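You operate a simulated robot arm through the tools that you are given. There is no shell and no other tool. Be economical: measure what you need, move in short steps, check, and stop when the job is done.

Carry out the task below with a simulated two-armed robot. There is one attempt and no reset: what you move stays moved.

JOB
Put the oil bottle from the green mat on the dark worktop on the white brown timetable board. Take the green bulb carton and leave it in the dark grey tray. Open the black cabinet door d, fetch the blue bottle and stand it on the upper shelf behind black cabinet door d, then shut the d. Put the carton labelled "torch cells" from the bare end of the dark worktop on the form there and the carton labelled "dressing" on the grey mat on the dark worktop. Take the lid off the tall clear jar and lay it down on the clear end of the black cabinet top. Take the green bulb from the upper shelf of the steel cabinet and leave it on top of the small beige carton. Put the carton labelled "dividers" from the top of the grey steel cabinet on top of the brown carton and the carton marked "pads" on the top shelf of the open cabinet. Take the green reports book and leave it on the clear cover. Take the blue rosters book and leave it on the top of the black cabinet beside the letter trays. The order is free. Set down upright: oil bottle, green bulb carton, blue bottle, carton, green bulb.
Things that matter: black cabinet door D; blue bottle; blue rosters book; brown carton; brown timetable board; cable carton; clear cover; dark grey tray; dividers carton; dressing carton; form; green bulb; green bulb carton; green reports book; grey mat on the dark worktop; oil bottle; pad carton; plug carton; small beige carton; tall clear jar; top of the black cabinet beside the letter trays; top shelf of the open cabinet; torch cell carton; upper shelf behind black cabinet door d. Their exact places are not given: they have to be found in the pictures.

It is judged by the outcome, as a careful person would: the job done as asked, and still so three seconds after it is handed in. It fails if anything else is knocked over, pushed out of place, dropped, spilled or broken. A push-on lid holds only when it is set on centred and level and pressed home; a screw cap is set on level and turned clockwise until tight.

ROBOT AND FRAMES
Two 7-joint arms with two-finger parallel grippers on one trunk, on a base that drives. Base frame: it is fixed to the floor where the robot stands at the start and does not move with it; the origin is under the middle of the robot, x ahead of it, y to its left, z up; the surface under the hand at the start is at about z = 900. Lengths are in mm, angles in degrees, forces in N, time in s.
The left shoulder is at the start at [70, 156, 1180], the right one opposite. Places, roughly: black cabinet door D [600, 4200, 600]; blue bottle (7x7x20 cm) [900, 2200, 1000]; blue rosters book [750, 6750, 250]; brown carton [-2250, -750, 1000]; brown timetable board [750, 250, 1000]; cable carton, dividers carton, pad carton [-2250, -500, 1000]; clear cover (17x21x2 cm) [400, 1700, 900]; dark grey tray (29x21x4 cm) [800, 400, 900]; dressing carton, plug carton, torch cell carton [750, 2500, 1000]; form [750, 2500, 1000]; green bulb (3x3x6 cm) [-2300, -1000, 500]; green bulb carton [750, 0, 1000]; green reports book [750, 6500, 250]; grey mat on the dark worktop [700, 1200, 900]; oil bottle [750, 0, 1000]; small beige carton [-2250, -500, 500]; tall clear jar (9x9x12 cm) [700, 3300, 1100]; top of the black cabinet beside the letter trays [700, 4200, 1000]; top shelf of the open cabinet [700, 200, 500]; upper shelf behind black cabinet door d [800, 4200, 600]. Payload 3.91 kg a hand.
The tool frame of a hand sits at the grasp point between the pads (the TCP): z along the fingers, y along the line on which they close. The tips reach 30 mm beyond it. The gripper opens to 110 mm. The fingers are 20 mm wide and 10 mm thick; the gripper's body (48 by 112 mm) begins 55 mm behind the TCP.
Orientation is that of the tool frame in the base frame, as a unit quaternion [w, x, y, z]. With the fingers straight down and closing along the base's y, the tool's x points along the base's -x, its y along +y and its z along -z.

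CONTROLS
- The arms move only by the tool servo_tool. It takes "left_deltas", "right_deltas" or both (then of equal length, played together; a hand with none holds still); each is a list of rows, each a list of 7 numbers: the shift along the tool's x, y, z in units of 500 mm (1.0 is 500 mm), then the turn, a rotation vector about the tool's x, y, z in units of 90 degrees (1.0 is 90 degrees), then the finger opening in cm, from 0 to 11. In form: [[x, y, z, rx, ry, rz, grip], ...]. A call has 1 to 12 rows; each row is the pose to reach, as a shift and turn from the pose commanded when the call began, along the tool's axes at that moment. A call with a number of a shift or a turn outside -1 to 1 is refused whole. Rows are played at 5 a second. More than 50 mm and 8.6 degrees between two rows, or a gripper value outside its range, and nothing of the call is played. Where a pose cannot be reached the arm comes as near as it can. A force on the tool above 40 N (or 10 N above the force at the start of the call, whichever is more), or a blocked arm, ends the call early, and 0.2 s more pass. Each finger travels about 108 mm/s and halts on what it meets, pressing with about 37 N; the grip force reading is that of the motor and also rises with nothing between the fingers. The clock runs only during rows and for 0.2 s after the last one: add rows that repeat a pose to give the fingers time. The reply holds the time, the measured pose of the TCP, the force on the tool along the base axes, the opening and the grip force, in the units named above and with some noise, with the torque about the TCP (base axes, N m) and any sound that the robot's microphone picked up, and new pictures: "pictures" is both (left out), scene, wrist or none (wrist: the cameras of the hands that moved).
- Cameras (640 x 400 px; columns grow to the right, rows downward): "scene" is now at [123.1, 58.1, 1403]; the picture's right is [0.59, -0.81, -0.00], its down [-0.57, -0.42, -0.70] and it looks along [0.57, 0.41, -0.71] (base axes); focal length 214 px, centre (320, 200). "left" rides on the left gripper at [72, -17, -103] in its tool frame; the picture's right is [0.23, 0.97, 0.00], its down [-0.76, 0.18, -0.62] and it looks along [-0.61, 0.14, 0.78] (tool axes); focal length 222 px, centre (320, 200). "right" rides on the right gripper at [72, 17, -103] in its tool frame; the picture's right is [-0.23, 0.97, 0.00], its down [-0.76, -0.18, -0.62] and it looks along [-0.61, -0.14, 0.78] (tool axes); focal length 222 px, centre (320, 200).
- raise_lower(by): slides the trunk up (or, below 0, down) by that many mm; the arms and the scene camera ride with it, the base frame stays. It gives what a move gives, with no picture.
- drive_base(legs): drives the robot by 1 to 6 legs, each [ahead, left, turn to the left] in mm, mm and degrees, along the robot's own axes; the way and the turn of a leg run together, so that a leg with both is an arc; at most 1500 mm and 180 degrees a leg. The arms and the cameras ride along, it lands a little off, and it stops where it bumps. It gives what a move gives, and a new picture of the scene camera.
- turn_head(pan, tilt): turns the head with the scene camera to pan (to the left, within 86 degrees either way) and tilt (down, from -29 to 69), counted from straight ahead of the robot. It gives what a move gives, and a new picture of the scene camera.
- pixel_to_xyz(camera, pixels): for up to 12 pixels [column, row] of the newest picture of that camera ("zoom" is the newest enlarged one), the place [x, y, z] in the base frame of the surface seen there, good to about 2 mm, but the place of the scene camera against the robot may be out by one fixed shift of up to 25 mm in any direction. The clock stands still meanwhile.
- close_up(camera, box): a new picture of the part [left, top, right, bottom] of that camera's present view, enlarged. The clock stands still meanwhile.
- finish_job(): hands the job in; it is judged then, once.

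Keep the steps short. Do not move on a guess: measure, check each grasp and each placing, and mend mistakes. In all there are 371 turns and 360 pictures (those below and enlarged ones count). Leave the grippers open and the arms clear of the work at the hand-in unless told otherwise, and finish with a single line.

The tools are called after "Call:" by a JSON object that holds its "api" and its "payload". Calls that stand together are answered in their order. servo_tool: Moves the arms, as the interface text tells. Its arguments: {"type":"object","properties":{"left_deltas":{"type":"array","items":{"type":"array","items":{"type":"number"}}},"right_deltas":{"type":"array","items":{"type":"array","items":{"type":"number"}}},"pictures":{"type":"string","enum":["both","scene","wrist","none"]}},"required":[]} The other tools are called the same way: raise_lower (by) slides the trunk up or down; drive_base (legs) drives the base; turn_head (pan, tilt) turns the head that bears the scene camera; pixel_to_xyz (camera, pixels) gives the place of the surface under pixels of a picture; close_up (camera, box) takes an enlarged picture of a part of a camera's view; finish_job () hands the job in.

At the start:

```text
t: 0.0
left_eef_pos: [431.1, 573.2, 1253.6]
left_tool_rot: [0.001, 0.0, 1.0, 0.0]
left_contact_force: [0.3, 0.4, 0.6]
left_ft_torque: [0.01, 0.01, -0.01]
left_finger_gap: 109.8
left_grip_force: 0.1
right_eef_pos: [640.3, 14.0, 1228.7]
right_tool_rot: [0.0, 0.001, 1.0, 0.0]
right_contact_force: [-0.9, -0.4, 1.1]
right_ft_torque: [0.0, 0.0, -0.01]
right_finger_gap: 110.2
right_grip_force: 0.1
trunk travel left (down, up): [-625.0, 315.0]
robot x, y, heading: [-0.6, 2.7, -0.0]
head pan, tilt: [36.1, 45.2]
```

scene: 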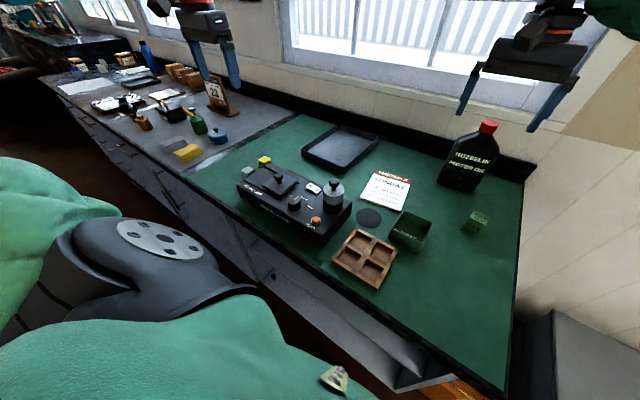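
right: 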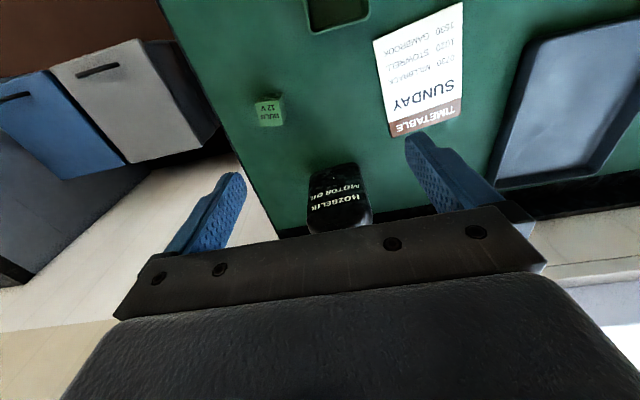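
left: 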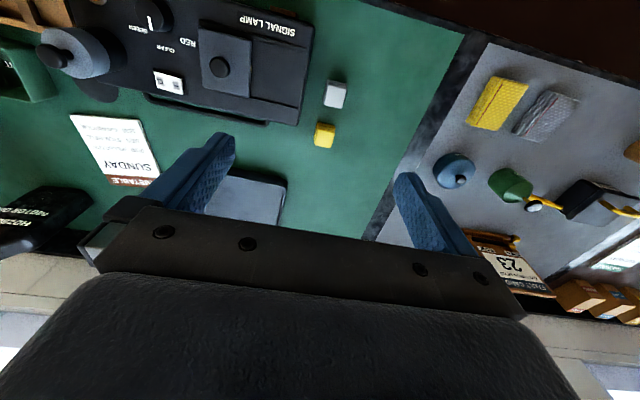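

I see the oil bottle, the green bulb carton, the timetable board and the tray. I'll measure them in the wrist and scene pictures.

Call:
{"api": "pixel_to_xyz", "payload": {"camera": "right", "pixels": [[258, 103], [280, 98], [282, 122], [262, 125], [340, 172], [330, 215], [375, 40], [464, 3], [460, 115], [392, 136], [300, 130], [340, 195]]}}

Call:
{"api": "pixel_to_xyz", "payload": {"camera": "scene", "pixels": [[474, 216], [488, 126], [375, 172], [410, 182], [361, 200], [398, 210], [340, 148], [312, 125], [378, 138], [304, 155], [358, 174], [470, 165]]}}

Call:
{"api": "close_up", "payload": {"camera": "scene", "box": [340, 100, 540, 280]}}

```text
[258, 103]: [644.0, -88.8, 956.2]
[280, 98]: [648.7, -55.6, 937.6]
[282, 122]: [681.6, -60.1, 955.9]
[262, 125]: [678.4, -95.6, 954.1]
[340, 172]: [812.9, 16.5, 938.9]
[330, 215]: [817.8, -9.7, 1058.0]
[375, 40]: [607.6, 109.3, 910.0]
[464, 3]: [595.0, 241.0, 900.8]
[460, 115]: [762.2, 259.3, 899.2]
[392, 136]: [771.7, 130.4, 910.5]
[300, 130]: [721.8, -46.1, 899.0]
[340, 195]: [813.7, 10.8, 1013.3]
```

```text
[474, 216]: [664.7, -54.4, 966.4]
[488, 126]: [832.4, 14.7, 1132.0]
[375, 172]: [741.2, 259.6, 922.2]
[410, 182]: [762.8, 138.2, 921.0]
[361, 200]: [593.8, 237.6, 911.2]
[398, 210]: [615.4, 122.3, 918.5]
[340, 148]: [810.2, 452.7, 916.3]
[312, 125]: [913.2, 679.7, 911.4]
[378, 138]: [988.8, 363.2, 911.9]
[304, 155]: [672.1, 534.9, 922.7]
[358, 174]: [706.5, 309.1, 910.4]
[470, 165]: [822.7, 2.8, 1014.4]
```

```text
2.22 times, centred on (440, 190) of scene
```

zoom: 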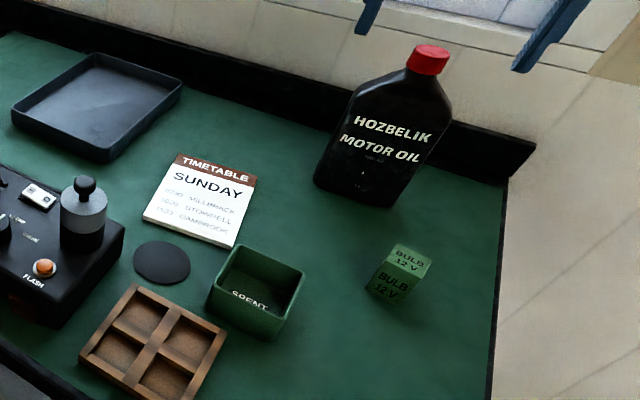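

Next I'll measure the bottle's outline and the carton's corners in the enlarged picture.

Call:
{"api": "pixel_to_xyz", "payload": {"camera": "zoom", "pixels": [[318, 180], [398, 202], [345, 100], [445, 118], [428, 60], [428, 48], [411, 66], [447, 72], [375, 190], [372, 110], [430, 150], [445, 90]]}}

Call:
{"api": "pixel_to_xyz", "payload": {"camera": "zoom", "pixels": [[392, 248], [430, 260], [415, 278], [380, 263], [405, 300], [368, 288], [205, 305], [15, 105], [105, 158], [180, 85], [95, 55], [95, 100]]}}

Call:
{"api": "close_up", "payload": {"camera": "right", "box": [230, 60, 430, 240]}}

```text
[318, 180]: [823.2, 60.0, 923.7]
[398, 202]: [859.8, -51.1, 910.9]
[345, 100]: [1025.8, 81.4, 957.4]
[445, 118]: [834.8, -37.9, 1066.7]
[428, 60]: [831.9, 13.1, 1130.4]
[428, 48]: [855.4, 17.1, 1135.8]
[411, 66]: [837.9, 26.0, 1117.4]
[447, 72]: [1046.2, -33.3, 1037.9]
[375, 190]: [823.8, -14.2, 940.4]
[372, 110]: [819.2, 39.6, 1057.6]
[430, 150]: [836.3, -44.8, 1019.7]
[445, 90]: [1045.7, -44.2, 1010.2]
```

```text
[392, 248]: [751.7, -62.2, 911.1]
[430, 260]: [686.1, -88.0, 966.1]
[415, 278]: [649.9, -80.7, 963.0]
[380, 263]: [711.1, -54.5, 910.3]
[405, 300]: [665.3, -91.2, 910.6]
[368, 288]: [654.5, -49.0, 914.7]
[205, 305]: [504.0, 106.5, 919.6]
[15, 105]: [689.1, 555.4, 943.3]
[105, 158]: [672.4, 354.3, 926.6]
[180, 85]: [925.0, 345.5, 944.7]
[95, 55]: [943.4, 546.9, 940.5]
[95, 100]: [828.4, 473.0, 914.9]
```

```text
2.22 times, centred on (330, 150) of right
```

zoom: 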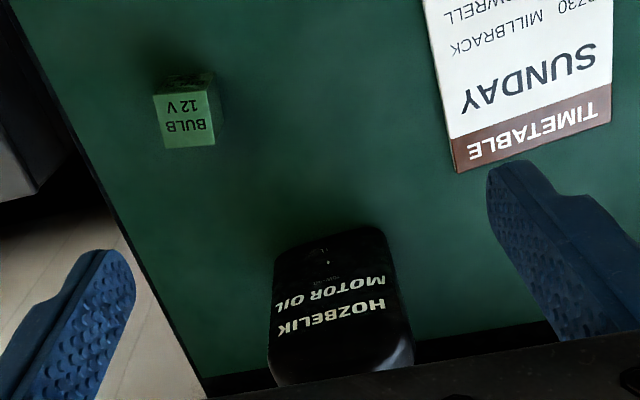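

The green carton's top centre is at about (662,-77), with its top at z about 956 and a yaw of roughly 6°. I'll bring the right hand over it, stopping at z=1000.

Call:
{"api": "servo_tool", "payload": {"right_deltas": [[-0.007, -0.03, 0.076, 0, 0, 0.011, 11], [-0.015, -0.061, 0.152, 0, 0, 0.022, 11], [-0.022, -0.091, 0.229, 0, 0, 0.033, 11], [-0.029, -0.121, 0.305, 0, 0, 0.044, 11], [-0.037, -0.152, 0.38, 0, 0, 0.055, 11], [-0.044, -0.182, 0.457, 0, 0, 0.066, 11], [-0.044, -0.182, 0.457, 0, 0, 0.066, 11]], "pictures": "wrist"}}

```text
t: 1.6
left_eef_pos: [430.0, 573.1, 1252.1]
left_tool_rot: [0.0, -0.001, 1.0, 0.0]
left_contact_force: [0.1, 0.1, -0.1]
left_ft_torque: [0.0, 0.02, 0.01]
left_finger_gap: 109.9
left_grip_force: 0.0
right_eef_pos: [661.4, -77.4, 1001.4]
right_tool_rot: [0.0, 0.053, 0.999, 0.0]
right_contact_force: [-0.5, 0.1, 0.5]
right_ft_torque: [0.0, -0.02, -0.01]
right_finger_gap: 110.1
right_grip_force: 0.1
trunk travel left (down, up): [-625.0, 315.0]
robot x, y, heading: [-4.2, 0.3, -0.1]
head pan, tilt: [36.1, 45.2]
```

right: 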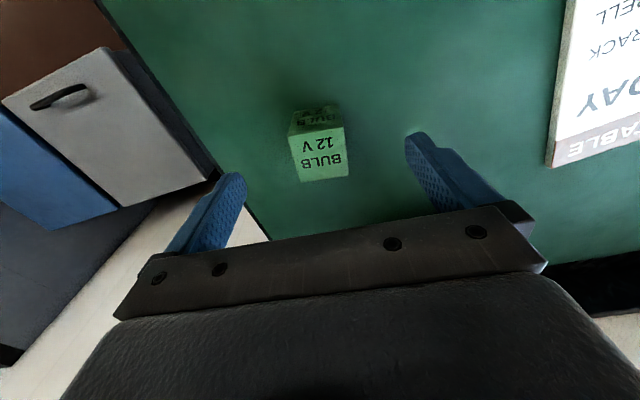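

Call:
{"api": "pixel_to_xyz", "payload": {"camera": "right", "pixels": [[292, 137], [342, 128], [345, 172], [300, 179], [320, 155], [291, 112], [338, 107], [237, 180], [415, 138]]}}

```text
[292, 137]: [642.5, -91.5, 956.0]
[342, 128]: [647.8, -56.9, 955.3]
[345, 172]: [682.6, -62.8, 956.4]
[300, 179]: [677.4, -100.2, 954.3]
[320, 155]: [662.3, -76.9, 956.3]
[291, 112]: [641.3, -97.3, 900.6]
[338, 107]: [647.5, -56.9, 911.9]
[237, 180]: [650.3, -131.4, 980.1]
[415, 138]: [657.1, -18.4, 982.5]
```

The carton is centred under the hand. I'll go down, close and lift.

Call:
{"api": "servo_tool", "payload": {"right_deltas": [[0, 0, 0.065, 0, 0, 0.02, 11], [0, 0, 0.126, 0, 0, 0.02, 11], [0, 0, 0.126, 0, 0, 0.02, 11], [0, 0, 0.126, 0, 0, 0.02, 0], [0, 0, 0.126, 0, 0, 0.02, 0], [0, 0, 0.126, 0, 0, 0.02, 0], [0, 0, 0.06, 0, 0, 0.02, 0], [0, 0, -0.03, 0, 0, 0.02, 0], [0, 0, -0.12, 0, 0, 0.02, 0], [0, 0, -0.12, 0, 0, 0.02, 0]], "pictures": "wrist"}}

```text
t: 3.8
left_eef_pos: [432.1, 574.1, 1253.5]
left_tool_rot: [0.0, 0.001, 1.0, 0.0]
left_contact_force: [0.1, -0.2, 0.4]
left_ft_torque: [0.02, 0.03, 0.01]
left_finger_gap: 109.9
left_grip_force: 0.0
right_eef_pos: [662.3, -77.2, 1060.0]
right_tool_rot: [-0.001, 0.067, 0.998, 0.0]
right_contact_force: [1.1, -0.4, 0.2]
right_ft_torque: [-0.04, 0.0, 0.01]
right_finger_gap: 38.7
right_grip_force: 37.0
trunk travel left (down, up): [-625.0, 315.0]
robot x, y, heading: [1.5, 0.3, -0.3]
head pan, tilt: [36.1, 45.2]
```

right: 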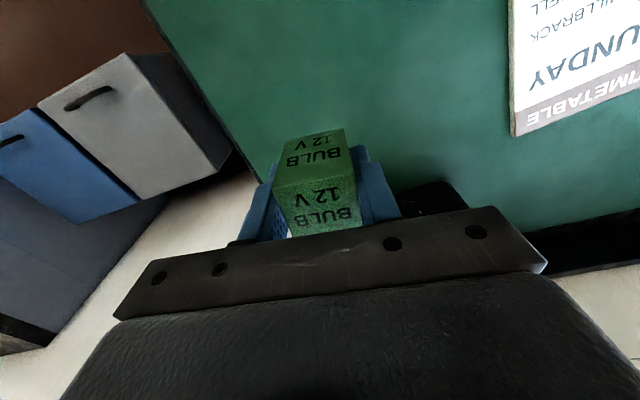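

I hold the carton with a gap of 38.7 mm. I'll carry it high over to the tray.

Call:
{"api": "servo_tool", "payload": {"right_deltas": [[-0.004, 0.09, 0, 0, 0, 0, 0], [-0.009, 0.18, 0, 0, 0, 0, 0], [-0.013, 0.27, 0, 0, 0, 0, 0], [-0.017, 0.36, 0, 0, 0, 0, 0], [-0.021, 0.45, 0, 0, 0, 0, 0], [-0.026, 0.54, 0, 0, 0, 0, 0], [-0.03, 0.63, 0, 0, 0, 0, 0], [-0.034, 0.72, 0, 0, 0, 0, 0], [-0.038, 0.81, 0, 0, 0, 0, 0], [-0.043, 0.9, 0, 0, 0, 0, 0], [-0.047, 0.969, 0, 0, 0, 0, 0], [-0.047, 0.969, 0, 0, 0, 0, 0]]}}

```text
t: 6.4
left_eef_pos: [432.5, 573.8, 1253.7]
left_tool_rot: [0.0, 0.0, 1.0, 0.0]
left_contact_force: [-0.5, -0.3, -0.1]
left_ft_torque: [0.03, 0.02, 0.0]
left_finger_gap: 110.1
left_grip_force: 0.1
right_eef_pos: [752.0, 399.8, 1061.2]
right_tool_rot: [0.0, 0.068, 0.998, 0.0]
right_contact_force: [-0.1, -0.1, -0.5]
right_ft_torque: [-0.01, 0.02, -0.02]
right_finger_gap: 39.0
right_grip_force: 36.9
trunk travel left (down, up): [-625.0, 315.0]
robot x, y, heading: [-2.8, -0.5, -0.1]
head pan, tilt: [36.1, 45.2]
```

scene: 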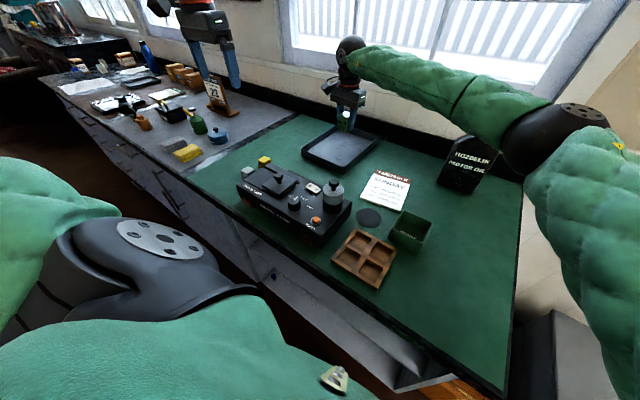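
right: 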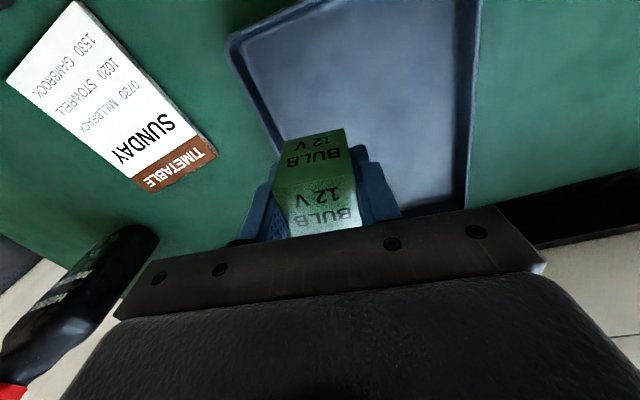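

Call:
{"api": "pixel_to_xyz", "payload": {"camera": "right", "pixels": [[232, 38], [265, 130], [380, 80], [475, 30], [470, 195], [420, 150], [250, 30], [240, 60], [100, 300], [10, 395]]}}

Call:
{"api": "close_up", "payload": {"camera": "scene", "box": [290, 30, 530, 230]}}

```text
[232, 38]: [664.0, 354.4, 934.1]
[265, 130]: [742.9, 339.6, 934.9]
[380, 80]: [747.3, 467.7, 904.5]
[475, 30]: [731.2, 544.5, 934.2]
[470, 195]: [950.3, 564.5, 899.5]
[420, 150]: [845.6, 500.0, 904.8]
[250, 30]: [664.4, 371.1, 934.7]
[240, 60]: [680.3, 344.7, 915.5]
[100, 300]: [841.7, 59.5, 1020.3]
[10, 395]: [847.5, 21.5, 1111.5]
```

```text
2.00 times, centred on (410, 130) of scene
```

zoom: 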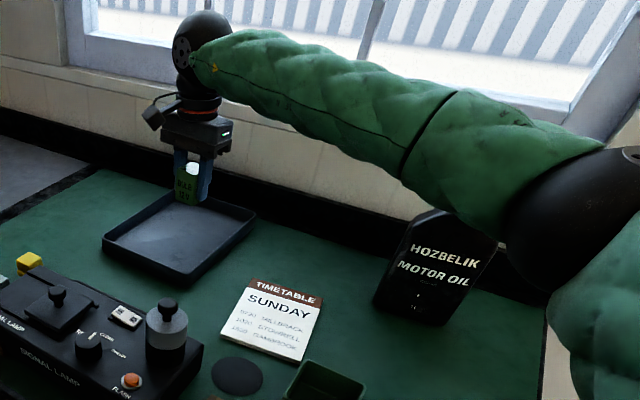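

The right elbow is close to the bottle in the picture, so I'll measure the clearance before going lower.

Call:
{"api": "pixel_to_xyz", "payload": {"camera": "zoom", "pixels": [[440, 200], [500, 225], [530, 270], [400, 170], [565, 230], [480, 160], [330, 140], [430, 230]]}}

```text
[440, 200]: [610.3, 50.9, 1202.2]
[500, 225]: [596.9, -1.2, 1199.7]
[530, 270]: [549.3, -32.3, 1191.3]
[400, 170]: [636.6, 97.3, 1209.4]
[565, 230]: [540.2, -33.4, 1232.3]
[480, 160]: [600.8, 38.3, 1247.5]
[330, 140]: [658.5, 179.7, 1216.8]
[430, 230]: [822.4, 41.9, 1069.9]
```

The elbow is clear, 200 mm above and to the near side of the bottle. I'll shift 50 mm deeper into the tray, lower to the floor at z 904.7, open part way and go back up.

Call:
{"api": "servo_tool", "payload": {"right_deltas": [[-0.01, 0.095, 0, 0, 0, 0, 0], [-0.01, 0.095, 0.09, 0, 0, 0, 0], [-0.01, 0.095, 0.17, 0, 0, 0, 0], [-0.01, 0.095, 0.22, 0, 0, 0, 0], [-0.01, 0.095, 0.234, 0, 0, 0, 0], [-0.01, 0.095, 0.234, 0, 0, 0, 0], [-0.01, 0.095, 0.234, 0, 0, 0, 6.5], [-0.01, 0.095, 0.234, 0, 0, 0, 6.5], [-0.01, 0.095, 0.15, 0, 0, 0, 6.5], [-0.01, 0.095, 0.06, 0, 0, 0, 6.5], [-0.01, 0.05, 0, 0, 0, 0, 6.5]], "pictures": "wrist"}}

```text
t: 8.8
left_eef_pos: [431.2, 571.8, 1253.8]
left_tool_rot: [0.0, 0.0, 1.0, 0.001]
left_contact_force: [-1.0, -1.1, -0.4]
left_ft_torque: [0.01, 0.03, 0.02]
left_finger_gap: 109.9
left_grip_force: 0.2
right_eef_pos: [759.6, 422.9, 1061.3]
right_tool_rot: [0.0, 0.068, 0.998, 0.001]
right_contact_force: [-0.3, 0.0, -0.5]
right_ft_torque: [0.03, 0.04, 0.0]
right_finger_gap: 65.1
right_grip_force: 0.1
trunk travel left (down, up): [-625.0, 315.0]
robot x, y, heading: [0.6, 1.0, 0.1]
head pan, tilt: [36.1, 45.2]
```

right: 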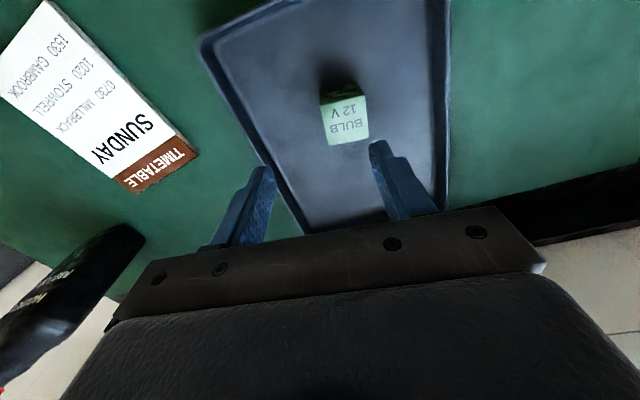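

The carton stands upright in the tray. Next I'll turn the right hand so it closes across the bottle's thickness and hold it left of and above the bottle to look.

Call:
{"api": "servo_tool", "payload": {"right_deltas": [[0, 0, -0.1, 0, 0, 0.08, 11], [-0.02, -0.05, -0.19, 0, 0, 0.16, 11], [-0.04, -0.1, -0.27, 0, 0, 0.24, 11], [-0.06, -0.16, -0.338, 0, 0, 0.32, 11], [-0.08, -0.22, -0.338, 0, 0, 0.4, 11], [-0.1, -0.28, -0.338, 0, 0, 0.48, 11], [-0.12, -0.34, -0.338, 0, 0, 0.56, 11], [-0.14, -0.39, -0.338, 0, 0, 0.64, 11], [-0.16, -0.44, -0.338, 0, 0, 0.72, 11], [-0.187, -0.485, -0.338, 0, 0, 0.79, 11], [-0.187, -0.485, -0.338, 0, 0, 0.82, 11], [-0.187, -0.485, -0.338, 0, 0, 0.82, 11]], "pictures": "wrist"}}

```text
refused: row 2 steps farther than a row can; nothing moved
```

Call:
{"api": "servo_tool", "payload": {"right_deltas": [[0, 0, -0.09, 0, 0, 0.08, 11], [-0.02, -0.05, -0.17, 0, 0, 0.16, 11], [-0.04, -0.1, -0.24, 0, 0, 0.24, 11], [-0.06, -0.15, -0.3, 0, 0, 0.32, 11], [-0.08, -0.21, -0.338, 0, 0, 0.4, 11], [-0.1, -0.27, -0.338, 0, 0, 0.48, 11], [-0.12, -0.33, -0.338, 0, 0, 0.56, 11], [-0.14, -0.38, -0.338, 0, 0, 0.64, 11], [-0.16, -0.43, -0.338, 0, 0, 0.72, 11], [-0.187, -0.485, -0.338, 0, 0, 0.79, 11], [-0.187, -0.485, -0.338, 0, 0, 0.82, 11], [-0.187, -0.485, -0.338, 0, 0, 0.82, 11]], "pictures": "wrist"}}

```text
t: 11.4
left_eef_pos: [431.7, 573.7, 1253.0]
left_tool_rot: [0.0, 0.0, 1.0, -0.001]
left_contact_force: [0.0, -0.5, -0.7]
left_ft_torque: [0.0, 0.01, 0.01]
left_finger_gap: 110.1
left_grip_force: 0.0
right_eef_pos: [820.4, 171.1, 1230.1]
right_tool_rot: [0.0, 0.654, 0.757, 0.0]
right_contact_force: [-0.5, -0.7, -0.4]
right_ft_torque: [0.03, -0.01, 0.02]
right_finger_gap: 110.0
right_grip_force: 0.0
trunk travel left (down, up): [-625.0, 315.0]
robot x, y, heading: [-1.5, -0.8, -0.3]
head pan, tilt: [36.1, 45.2]
```

right: 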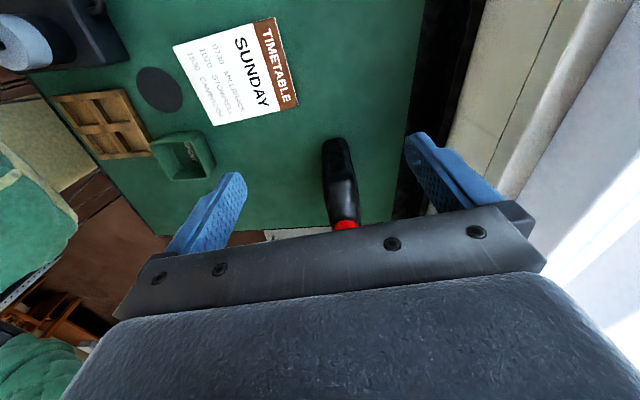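

Call:
{"api": "close_up", "payload": {"camera": "right", "box": [260, 120, 420, 240]}}

Call:
{"api": "pixel_to_xyz", "payload": {"camera": "right", "pixels": [[325, 142], [345, 139], [328, 160], [352, 160], [332, 195], [358, 190], [336, 222], [356, 222], [346, 226], [173, 46], [275, 18], [298, 104]]}}

Call:
{"api": "pixel_to_xyz", "payload": {"camera": "right", "pixels": [[213, 125], [235, 75], [345, 180], [340, 145], [345, 205], [345, 218]]}}

```text
3.33 times, centred on (340, 180) of right
```

zoom: 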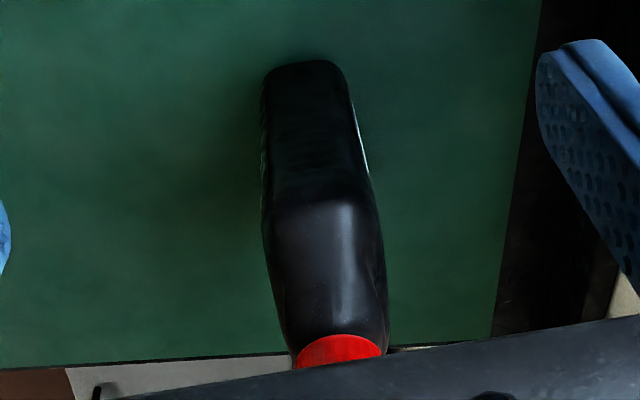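

```text
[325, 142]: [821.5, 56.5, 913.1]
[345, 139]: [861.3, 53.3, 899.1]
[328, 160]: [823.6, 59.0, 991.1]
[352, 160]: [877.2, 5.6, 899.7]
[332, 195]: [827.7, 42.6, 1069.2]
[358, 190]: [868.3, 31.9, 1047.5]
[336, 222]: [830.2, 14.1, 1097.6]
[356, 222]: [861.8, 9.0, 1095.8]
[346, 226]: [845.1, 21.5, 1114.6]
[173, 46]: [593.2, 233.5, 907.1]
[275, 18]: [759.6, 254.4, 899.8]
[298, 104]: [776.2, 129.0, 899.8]
```

```text
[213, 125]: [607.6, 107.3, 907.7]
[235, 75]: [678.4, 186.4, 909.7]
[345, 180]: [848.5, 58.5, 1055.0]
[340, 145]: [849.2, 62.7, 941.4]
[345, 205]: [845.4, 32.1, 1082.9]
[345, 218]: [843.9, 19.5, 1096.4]
```

The bottle is 44 mm thick and 110 mm wide, with its cap centre near (846,7) and its top at about 1125. I'll move above it, go down to 1078, close on the shoulder and take a picture.

Call:
{"api": "servo_tool", "payload": {"right_deltas": [[-0.09, 0.001, 0, 0, 0, 0, 11], [-0.18, 0.002, 0, 0, 0, 0, 11], [-0.27, 0.003, 0, 0, 0, 0, 11], [-0.332, 0.003, 0.02, 0, 0, 0, 11], [-0.332, 0.003, 0.1, 0, 0, 0, 11], [-0.332, 0.003, 0.18, 0, 0, 0, 11], [-0.332, 0.003, 0.26, 0, 0, 0, 11], [-0.332, 0.003, 0.304, 0, 0, 0, 11], [-0.332, 0.003, 0.304, 0, 0, 0, 11]], "pictures": "both"}}

```text
t: 13.4
left_eef_pos: [430.4, 574.0, 1253.2]
left_tool_rot: [0.0, 0.001, 1.0, 0.0]
left_contact_force: [0.7, 0.0, -0.6]
left_ft_torque: [0.01, -0.03, 0.03]
left_finger_gap: 110.0
left_grip_force: 0.0
right_eef_pos: [844.8, 6.3, 1078.7]
right_tool_rot: [0.0, 0.653, 0.757, -0.001]
right_contact_force: [-0.2, 0.5, 0.4]
right_ft_torque: [0.0, 0.02, 0.0]
right_finger_gap: 110.0
right_grip_force: 0.1
trunk travel left (down, up): [-625.0, 315.0]
robot x, y, heading: [-0.8, 1.5, 0.1]
head pan, tilt: [36.1, 45.2]
```

scene: 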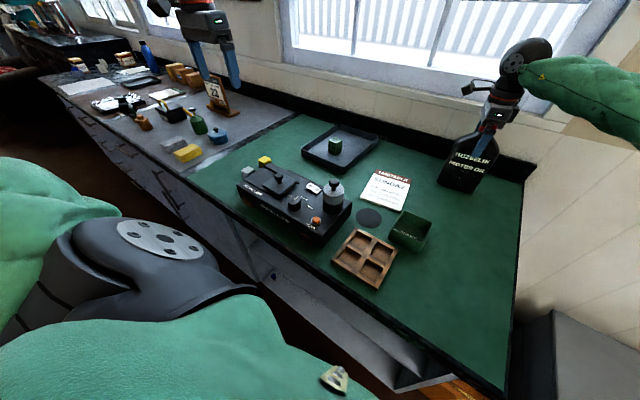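
right: 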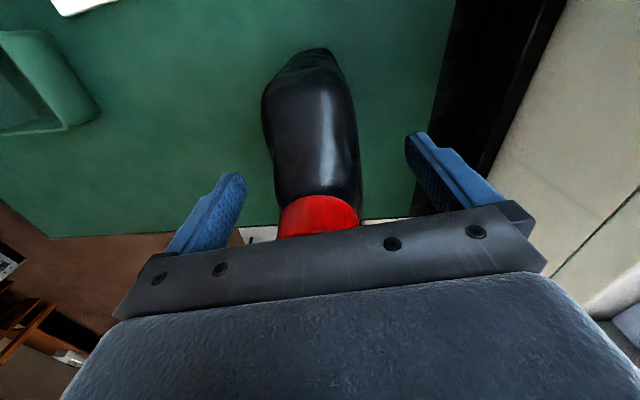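

Centred. I'll close and lift 60 mm.

Call:
{"api": "servo_tool", "payload": {"right_deltas": [[0, 0, 0, 0, 0, 0, 4], [0, 0, 0, 0, 0, 0, 0], [0, 0, 0, 0, 0, 0, 0], [0, 0, -0.01, 0, 0, 0, 0], [0, 0, -0.06, 0, 0, 0, 0], [0, 0, -0.12, 0, 0, 0, 0], [0, 0, -0.12, 0, 0, 0, 0]], "pictures": "wrist"}}

```text
t: 15.0
left_eef_pos: [432.0, 573.8, 1253.5]
left_tool_rot: [-0.001, 0.0, 1.0, 0.0]
left_contact_force: [0.1, 0.8, 0.4]
left_ft_torque: [-0.01, 0.01, 0.03]
left_finger_gap: 109.8
left_grip_force: 0.1
right_eef_pos: [846.5, 7.5, 1136.1]
right_tool_rot: [0.0, 0.654, 0.757, -0.002]
right_contact_force: [0.7, -0.2, -9.4]
right_ft_torque: [0.04, 0.02, -0.02]
right_finger_gap: 56.7
right_grip_force: 37.2
trunk travel left (down, up): [-625.0, 315.0]
robot x, y, heading: [-0.8, 0.4, 0.0]
head pan, tilt: [36.1, 45.2]
```

right: 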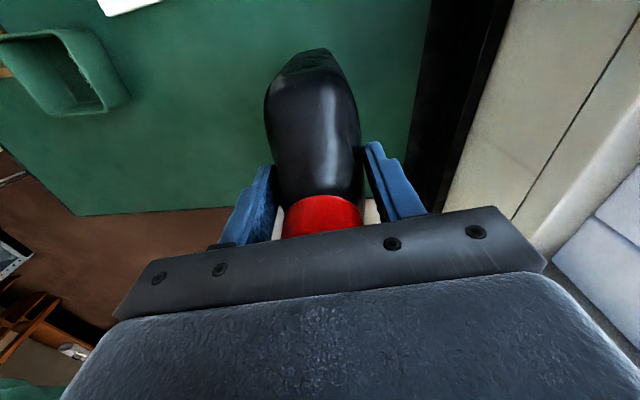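

Held, with about 9.4 N of weight. I'll carry it over the board centre (684,183) and lower it to just above.

Call:
{"api": "servo_tool", "payload": {"right_deltas": [[0.06, -0.04, 0, 0, 0, 0, 0], [0.13, -0.09, 0, 0, 0, 0, 0], [0.2, -0.137, 0, 0, 0, 0, 0], [0.27, -0.185, 0, 0, 0, 0, 0], [0.34, -0.233, 0, 0, 0, 0, 0], [0.395, -0.271, 0, 0, 0, 0, 0], [0.395, -0.271, 0.04, 0, 0, 0, 0], [0.395, -0.271, 0.08, 0, 0, 0, 0], [0.395, -0.271, 0.08, 0, 0, 0, 0]]}}

```text
t: 17.0
left_eef_pos: [432.3, 574.1, 1252.4]
left_tool_rot: [0.0, 0.0, 1.0, -0.001]
left_contact_force: [-0.7, 0.3, 1.0]
left_ft_torque: [0.0, 0.0, 0.0]
left_finger_gap: 110.0
left_grip_force: 0.1
right_eef_pos: [681.6, 181.5, 1097.6]
right_tool_rot: [-0.001, 0.654, 0.757, -0.002]
right_contact_force: [-1.1, -0.1, -8.3]
right_ft_torque: [0.09, 0.02, 0.04]
right_finger_gap: 57.0
right_grip_force: 37.3
trunk travel left (down, up): [-625.0, 315.0]
robot x, y, heading: [0.6, 0.6, -0.0]
head pan, tilt: [36.1, 45.2]
```

scene: 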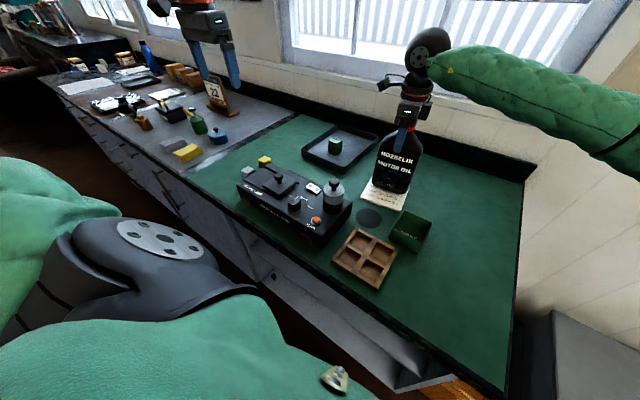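
right: 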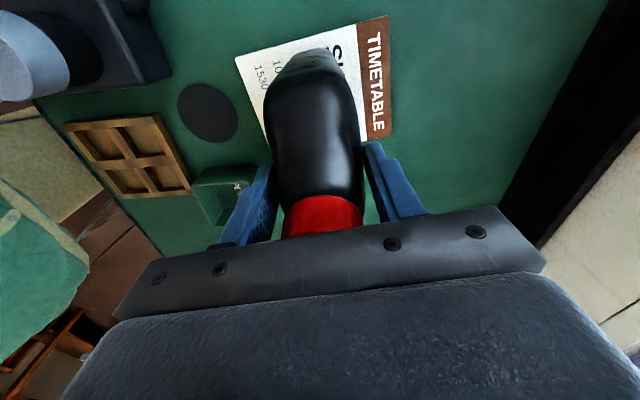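

I'll lower the last few mm, release, and rise.

Call:
{"api": "servo_tool", "payload": {"right_deltas": [[0, 0, 0.01, 0, 0, 0, 0], [0, 0, 0.017, 0, 0, 0, 0], [0, 0, 0.017, 0, 0, 0, 0], [0, 0, 0.017, 0, 0, 0, 8], [0, 0, 0.017, 0, 0, 0, 11], [0, 0, 0.017, 0, 0, 0, 11], [0, 0, -0.06, 0, 0, 0, 11], [0, 0, -0.15, 0, 0, 0, 11], [0, 0, -0.24, 0, 0, 0, 11], [0, 0, -0.32, 0, 0, 0, 11], [0, 0, -0.32, 0, 0, 0, 11]]}}

```text
t: 19.4
left_eef_pos: [432.3, 574.1, 1253.0]
left_tool_rot: [-0.001, 0.0, 1.0, 0.0]
left_contact_force: [0.7, 0.7, 0.2]
left_ft_torque: [0.01, 0.01, 0.0]
left_finger_gap: 109.9
left_grip_force: 0.1
right_eef_pos: [683.5, 183.1, 1257.6]
right_tool_rot: [-0.001, 0.653, 0.757, -0.001]
right_contact_force: [0.0, -0.6, -0.1]
right_ft_torque: [-0.01, 0.02, 0.02]
right_finger_gap: 109.8
right_grip_force: 0.0
trunk travel left (down, up): [-625.0, 315.0]
robot x, y, heading: [0.0, -1.1, -0.1]
head pan, tilt: [36.1, 45.2]
```

scene: 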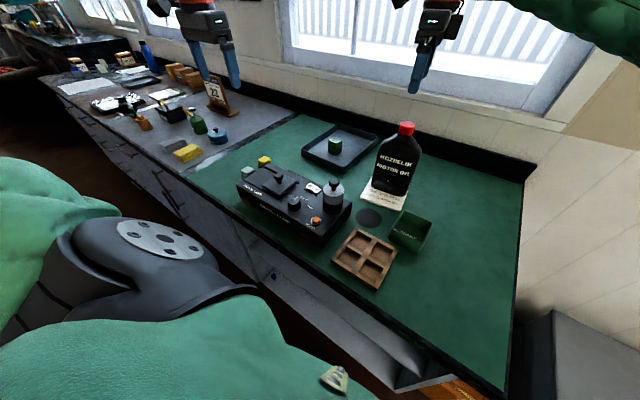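
right: 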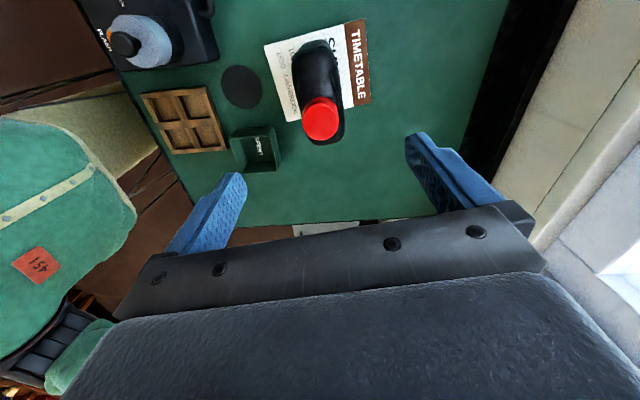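

Call:
{"api": "close_up", "payload": {"camera": "right", "box": [220, 10, 420, 160]}}

Call:
{"api": "close_up", "payload": {"camera": "scene", "box": [330, 110, 450, 230]}}

```text
2.67 times, centred on (320, 85) of right
```

zoom: 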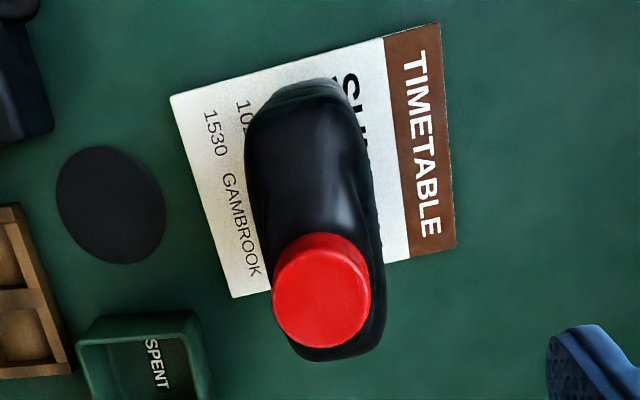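

```text
3.33 times, centred on (390, 170) of scene
```

zoom: 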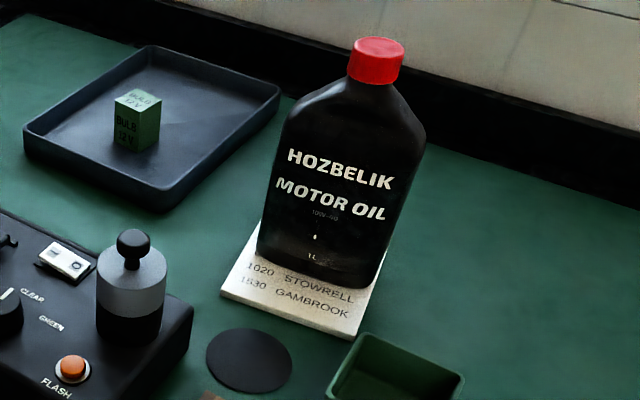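

The carton and oil bottle are both placed well. Now I'll look left along the worktop before driving.

Call:
{"api": "turn_head", "payload": {"pan": 75, "tilt": 30}}

Call:
{"api": "turn_head", "payload": {"pan": 20, "tilt": 69}}

```text
t: 20.4
left_eef_pos: [432.3, 573.6, 1253.3]
left_tool_rot: [0.0, 0.0, 1.0, 0.001]
left_contact_force: [0.1, -0.2, 0.2]
left_ft_torque: [0.0, 0.01, 0.0]
left_finger_gap: 110.0
left_grip_force: 0.0
right_eef_pos: [681.8, 183.2, 1256.7]
right_tool_rot: [-0.001, 0.653, 0.757, -0.001]
right_contact_force: [-0.8, 0.3, -0.5]
right_ft_torque: [-0.01, 0.0, -0.02]
right_finger_gap: 110.1
right_grip_force: 0.0
trunk travel left (down, up): [-625.0, 315.0]
robot x, y, heading: [-1.1, 0.5, 0.2]
head pan, tilt: [75.0, 30.0]
```

scene: 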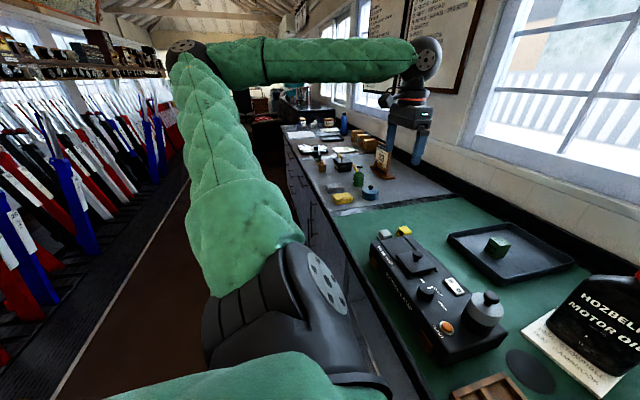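

```text
t: 21.7
left_eef_pos: [431.2, 574.9, 1253.0]
left_tool_rot: [-0.001, 0.0, 1.0, 0.0]
left_contact_force: [-0.3, -0.6, 0.0]
left_ft_torque: [-0.01, 0.0, -0.02]
left_finger_gap: 109.6
left_grip_force: 0.1
right_eef_pos: [681.6, 183.4, 1257.1]
right_tool_rot: [0.0, 0.653, 0.757, -0.001]
right_contact_force: [-0.5, -0.2, 0.0]
right_ft_torque: [0.0, 0.0, 0.0]
right_finger_gap: 110.3
right_grip_force: 0.0
trunk travel left (down, up): [-625.0, 315.0]
robot x, y, heading: [-1.7, -2.3, -0.1]
head pan, tilt: [20.0, 68.8]
```

scene: 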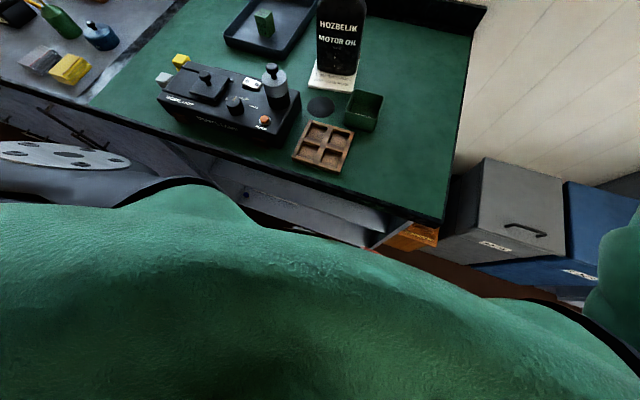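

Call:
{"api": "turn_head", "payload": {"pan": 10, "tilt": 42}}

Call:
{"api": "drive_base", "payload": {"legs": [[-200, 0, 0], [0, 1000, 0], [0, 900, 0]]}}

```text
t: 22.6
left_eef_pos: [430.7, 572.7, 1253.3]
left_tool_rot: [0.001, -0.001, 1.0, 0.0]
left_contact_force: [0.2, 0.1, 0.3]
left_ft_torque: [0.02, 0.0, 0.01]
left_finger_gap: 109.8
left_grip_force: 0.1
right_eef_pos: [681.8, 182.4, 1257.1]
right_tool_rot: [0.0, 0.653, 0.757, 0.0]
right_contact_force: [0.2, -0.4, 0.0]
right_ft_torque: [0.02, -0.01, 0.01]
right_finger_gap: 110.0
right_grip_force: 0.2
trunk travel left (down, up): [-625.0, 315.0]
robot x, y, heading: [-2.2, 0.3, 0.3]
head pan, tilt: [10.0, 42.0]
```

scene: 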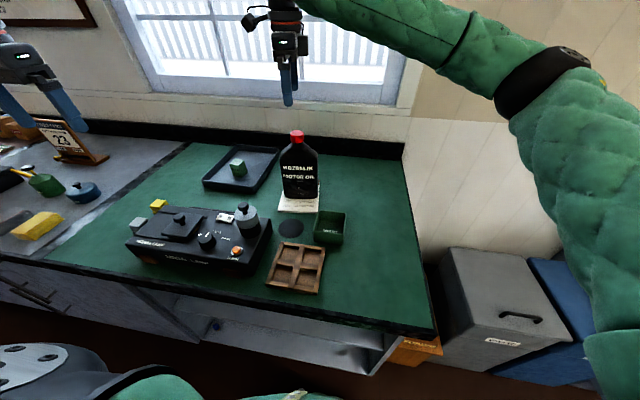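

```text
t: 33.3
left_eef_pos: [231.4, 2475.2, 1253.2]
left_tool_rot: [-0.001, 0.003, 1.0, 0.0]
left_contact_force: [-0.4, 0.2, -0.7]
left_ft_torque: [-0.02, 0.01, -0.01]
left_finger_gap: 110.0
left_grip_force: 0.2
right_eef_pos: [480.1, 2082.2, 1256.1]
right_tool_rot: [-0.001, 0.656, 0.755, 0.0]
right_contact_force: [-0.4, -0.7, -0.2]
right_ft_torque: [-0.02, 0.01, 0.01]
right_finger_gap: 110.1
right_grip_force: 0.1
trunk travel left (down, up): [-625.0, 315.0]
robot x, y, heading: [-200.2, 1904.3, -0.4]
head pan, tilt: [10.0, 42.0]
```

scene: 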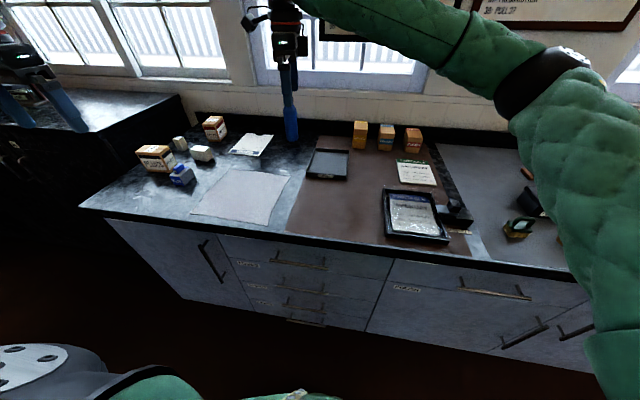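

Call:
{"api": "close_up", "payload": {"camera": "scene", "box": [80, 100, 300, 230]}}

Call:
{"api": "close_up", "payload": {"camera": "scene", "box": [290, 100, 570, 260]}}

Call:
{"api": "pixel_to_xyz", "payload": {"camera": "scene", "pixels": [[155, 155], [180, 143], [203, 153], [182, 174], [214, 125], [250, 145], [240, 195], [328, 162], [360, 130], [386, 132], [412, 135], [415, 215]]}}

```text
2.91 times, centred on (190, 165) of scene
```

zoom: 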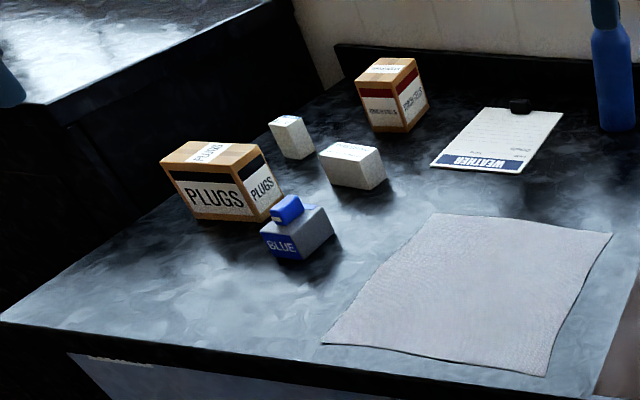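

```text
2.29 times, centred on (430, 180) of scene
```

zoom: 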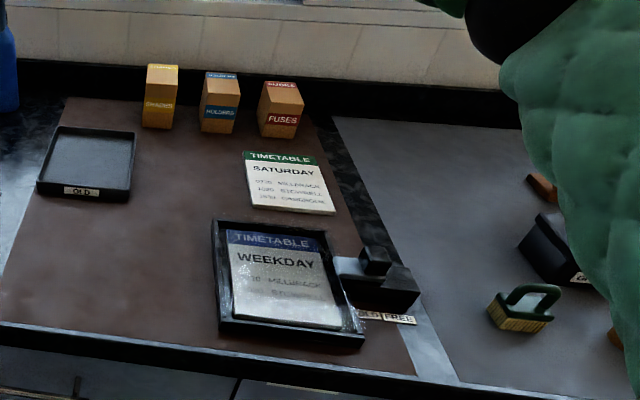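

```text
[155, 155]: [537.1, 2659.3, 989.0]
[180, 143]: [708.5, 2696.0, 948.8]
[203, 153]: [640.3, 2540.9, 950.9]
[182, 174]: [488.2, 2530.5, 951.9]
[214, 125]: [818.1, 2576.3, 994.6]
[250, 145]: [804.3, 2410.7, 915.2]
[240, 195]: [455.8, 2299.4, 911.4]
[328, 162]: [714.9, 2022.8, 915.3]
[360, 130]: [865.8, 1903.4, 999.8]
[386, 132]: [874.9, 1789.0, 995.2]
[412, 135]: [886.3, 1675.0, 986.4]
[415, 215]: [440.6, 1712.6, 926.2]
```

Call:
{"api": "close_up", "payload": {"camera": "scene", "box": [165, 105, 275, 180]}}

Call:
{"api": "close_up", "payload": {"camera": "right", "box": [0, 0, 640, 400]}}

Call:
{"api": "close_up", "payload": {"camera": "left", "box": [0, 0, 640, 400]}}

```text
5.33 times, centred on (220, 142) of scene
```

zoom: 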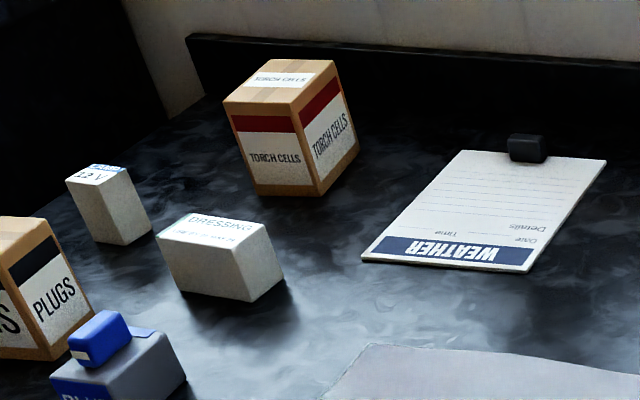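

```text
1.00 times, centred on (320, 200) of right (not enlarged: the box is as wide or as high as the picture)
```

zoom: 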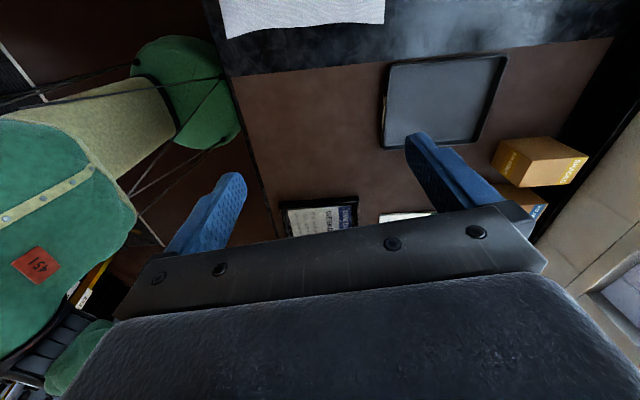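

```text
1.00 times, centred on (320, 200) of left (not enlarged: the box is as wide or as high as the picture)
```

zoom: 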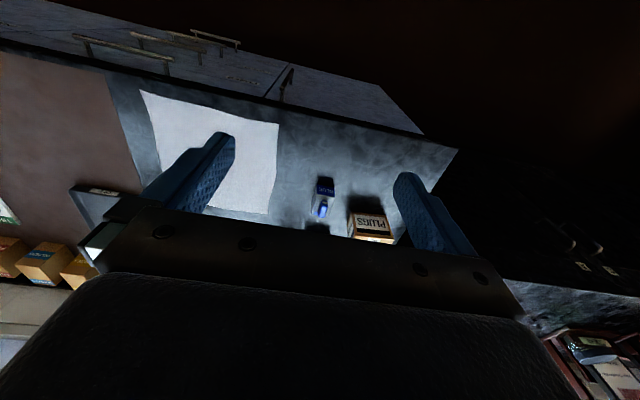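

I can read TORCH CELLS at the back, DRESSING in front of it, the WEATHER form, and the blue bottle behind my right hand. I'll bring the right hand back to its own side, then drive up.

Call:
{"api": "servo_tool", "payload": {"right_deltas": [[-0.064, -0.037, 0, 0, 0, -0.083, 11], [-0.129, -0.074, 0, 0, 0, -0.166, 11], [-0.193, -0.111, 0, 0, 0, -0.249, 11], [-0.258, -0.148, 0, 0, 0, -0.332, 11], [-0.322, -0.185, 0, 0, 0, -0.415, 11], [-0.387, -0.222, 0, 0, 0, -0.498, 11], [-0.451, -0.259, 0, 0, 0, -0.581, 11], [-0.516, -0.296, 0, 0, 0, -0.664, 11], [-0.58, -0.333, 0, 0, 0, -0.747, 11], [-0.645, -0.37, 0, 0, 0, -0.83, 11], [-0.709, -0.407, 0, 0, 0, -0.91, 11], [-0.709, -0.407, 0, 0, 0, -0.91, 11]], "pictures": "none"}}

Call:
{"api": "drive_base", "payload": {"legs": [[0, 440, 0], [170, 0, 0]]}}

```text
t: 35.9
left_eef_pos: [233.3, 2475.0, 1252.6]
left_tool_rot: [-0.001, 0.003, 1.0, 0.0]
left_contact_force: [0.8, 0.6, 0.4]
left_ft_torque: [0.0, 0.0, -0.02]
left_finger_gap: 110.2
left_grip_force: 0.1
right_eef_pos: [326.0, 1703.0, 1259.5]
right_tool_rot: [-0.001, 0.0, 1.0, -0.002]
right_contact_force: [0.2, 0.3, -0.2]
right_ft_torque: [0.01, 0.07, -0.04]
right_finger_gap: 109.9
right_grip_force: 0.1
trunk travel left (down, up): [-625.0, 315.0]
robot x, y, heading: [-203.7, 1903.8, -0.6]
head pan, tilt: [10.0, 42.0]
```

```text
t: 39.7
left_eef_pos: [410.1, 2907.7, 1252.0]
left_tool_rot: [-0.001, 0.006, 1.0, 0.0]
left_contact_force: [0.8, -0.8, -0.1]
left_ft_torque: [-0.02, 0.02, -0.02]
left_finger_gap: 109.8
left_grip_force: 0.1
right_eef_pos: [501.0, 2137.0, 1257.4]
right_tool_rot: [-0.001, 0.003, 1.0, -0.001]
right_contact_force: [-0.3, 0.8, 0.5]
right_ft_torque: [0.0, 0.04, 0.0]
right_finger_gap: 110.2
right_grip_force: 0.0
trunk travel left (down, up): [-625.0, 315.0]
robot x, y, heading: [-28.6, 2338.7, -0.8]
head pan, tilt: [10.0, 42.0]
```

scene: 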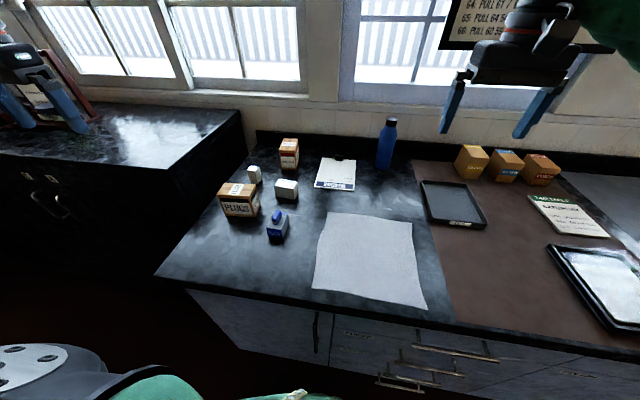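

Call:
{"api": "servo_tool", "payload": {"left_deltas": [[-0.058, -0.07, 0.01, 0, 0, 0, 11], [-0.116, -0.139, 0.02, 0, 0, 0, 11], [-0.174, -0.209, 0.03, 0, 0, 0, 11], [-0.232, -0.278, 0.04, 0, 0, 0, 11], [-0.29, -0.348, 0.05, 0, 0, 0, 11], [-0.348, -0.418, 0.06, 0, 0, 0, 11], [-0.406, -0.487, 0.07, 0, 0, 0, 11], [-0.464, -0.557, 0.08, 0, 0, 0, 11], [-0.522, -0.626, 0.09, 0, 0, 0, 11], [-0.58, -0.696, 0.1, 0, 0, 0, 11], [-0.58, -0.696, 0.1, 0, 0, 0, 11]], "pictures": "both"}}

```text
t: 42.1
left_eef_pos: [694.2, 2557.8, 1203.0]
left_tool_rot: [0.0, 0.006, 1.0, 0.0]
left_contact_force: [0.1, -0.6, 0.1]
left_ft_torque: [0.0, -0.02, 0.0]
left_finger_gap: 109.8
left_grip_force: 0.1
right_eef_pos: [498.1, 2137.6, 1259.8]
right_tool_rot: [0.0, 0.003, 1.0, 0.0]
right_contact_force: [-0.4, 0.9, 1.1]
right_ft_torque: [-0.02, -0.02, 0.04]
right_finger_gap: 109.8
right_grip_force: 0.0
trunk travel left (down, up): [-625.0, 315.0]
robot x, y, heading: [-30.8, 2343.1, -0.8]
head pan, tilt: [10.0, 42.0]
```

scene: 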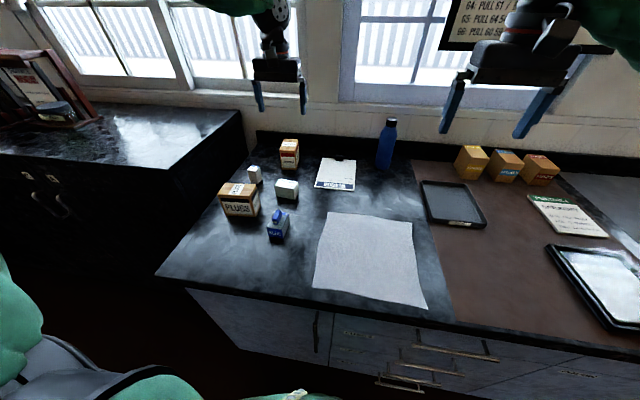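
left: 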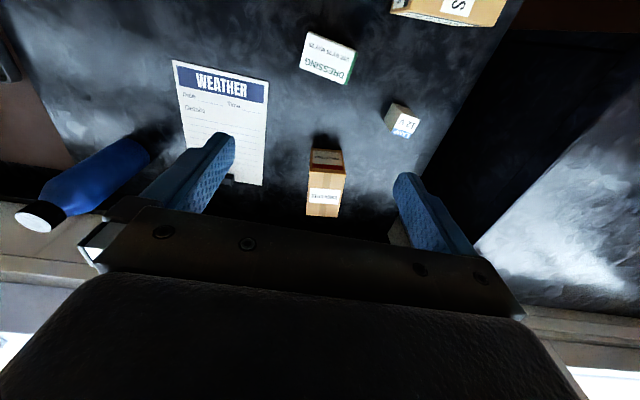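

Call:
{"api": "close_up", "payload": {"camera": "left", "box": [160, 20, 440, 220]}}

Call:
{"api": "pixel_to_xyz", "payload": {"camera": "left", "pixels": [[311, 165], [344, 167], [339, 216], [306, 215], [324, 195], [173, 61], [269, 83], [263, 184], [187, 150], [225, 110], [313, 150], [341, 152]]}}

Call:
{"api": "pixel_to_xyz", "payload": {"camera": "left", "pixels": [[310, 32], [356, 49], [345, 83], [300, 67], [327, 58], [390, 105], [419, 118], [408, 138], [385, 125], [80, 190], [40, 215], [110, 150]]}}

```text
2.00 times, centred on (300, 120) of left
```

zoom: 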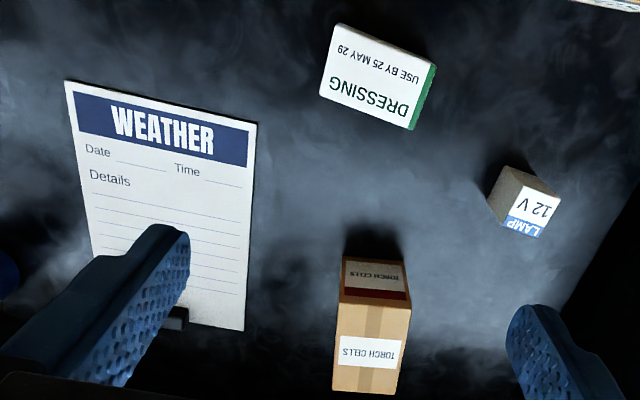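

```text
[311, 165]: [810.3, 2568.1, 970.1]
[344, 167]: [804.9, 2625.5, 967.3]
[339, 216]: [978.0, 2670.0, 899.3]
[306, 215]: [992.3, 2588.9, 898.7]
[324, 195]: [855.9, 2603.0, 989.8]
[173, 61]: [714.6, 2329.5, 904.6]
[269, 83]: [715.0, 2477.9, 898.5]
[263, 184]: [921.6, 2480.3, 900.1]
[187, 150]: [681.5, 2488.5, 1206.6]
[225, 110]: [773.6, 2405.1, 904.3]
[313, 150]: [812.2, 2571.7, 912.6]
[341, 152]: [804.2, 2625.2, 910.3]
```

```text
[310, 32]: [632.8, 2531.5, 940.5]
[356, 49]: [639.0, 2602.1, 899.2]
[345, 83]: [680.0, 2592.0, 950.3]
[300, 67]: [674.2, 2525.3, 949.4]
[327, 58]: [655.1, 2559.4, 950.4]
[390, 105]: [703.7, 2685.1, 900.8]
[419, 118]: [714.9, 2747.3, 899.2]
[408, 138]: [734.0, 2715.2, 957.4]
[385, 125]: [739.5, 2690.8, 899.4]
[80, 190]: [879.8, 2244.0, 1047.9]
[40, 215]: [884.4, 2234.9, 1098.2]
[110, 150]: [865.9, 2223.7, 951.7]
```

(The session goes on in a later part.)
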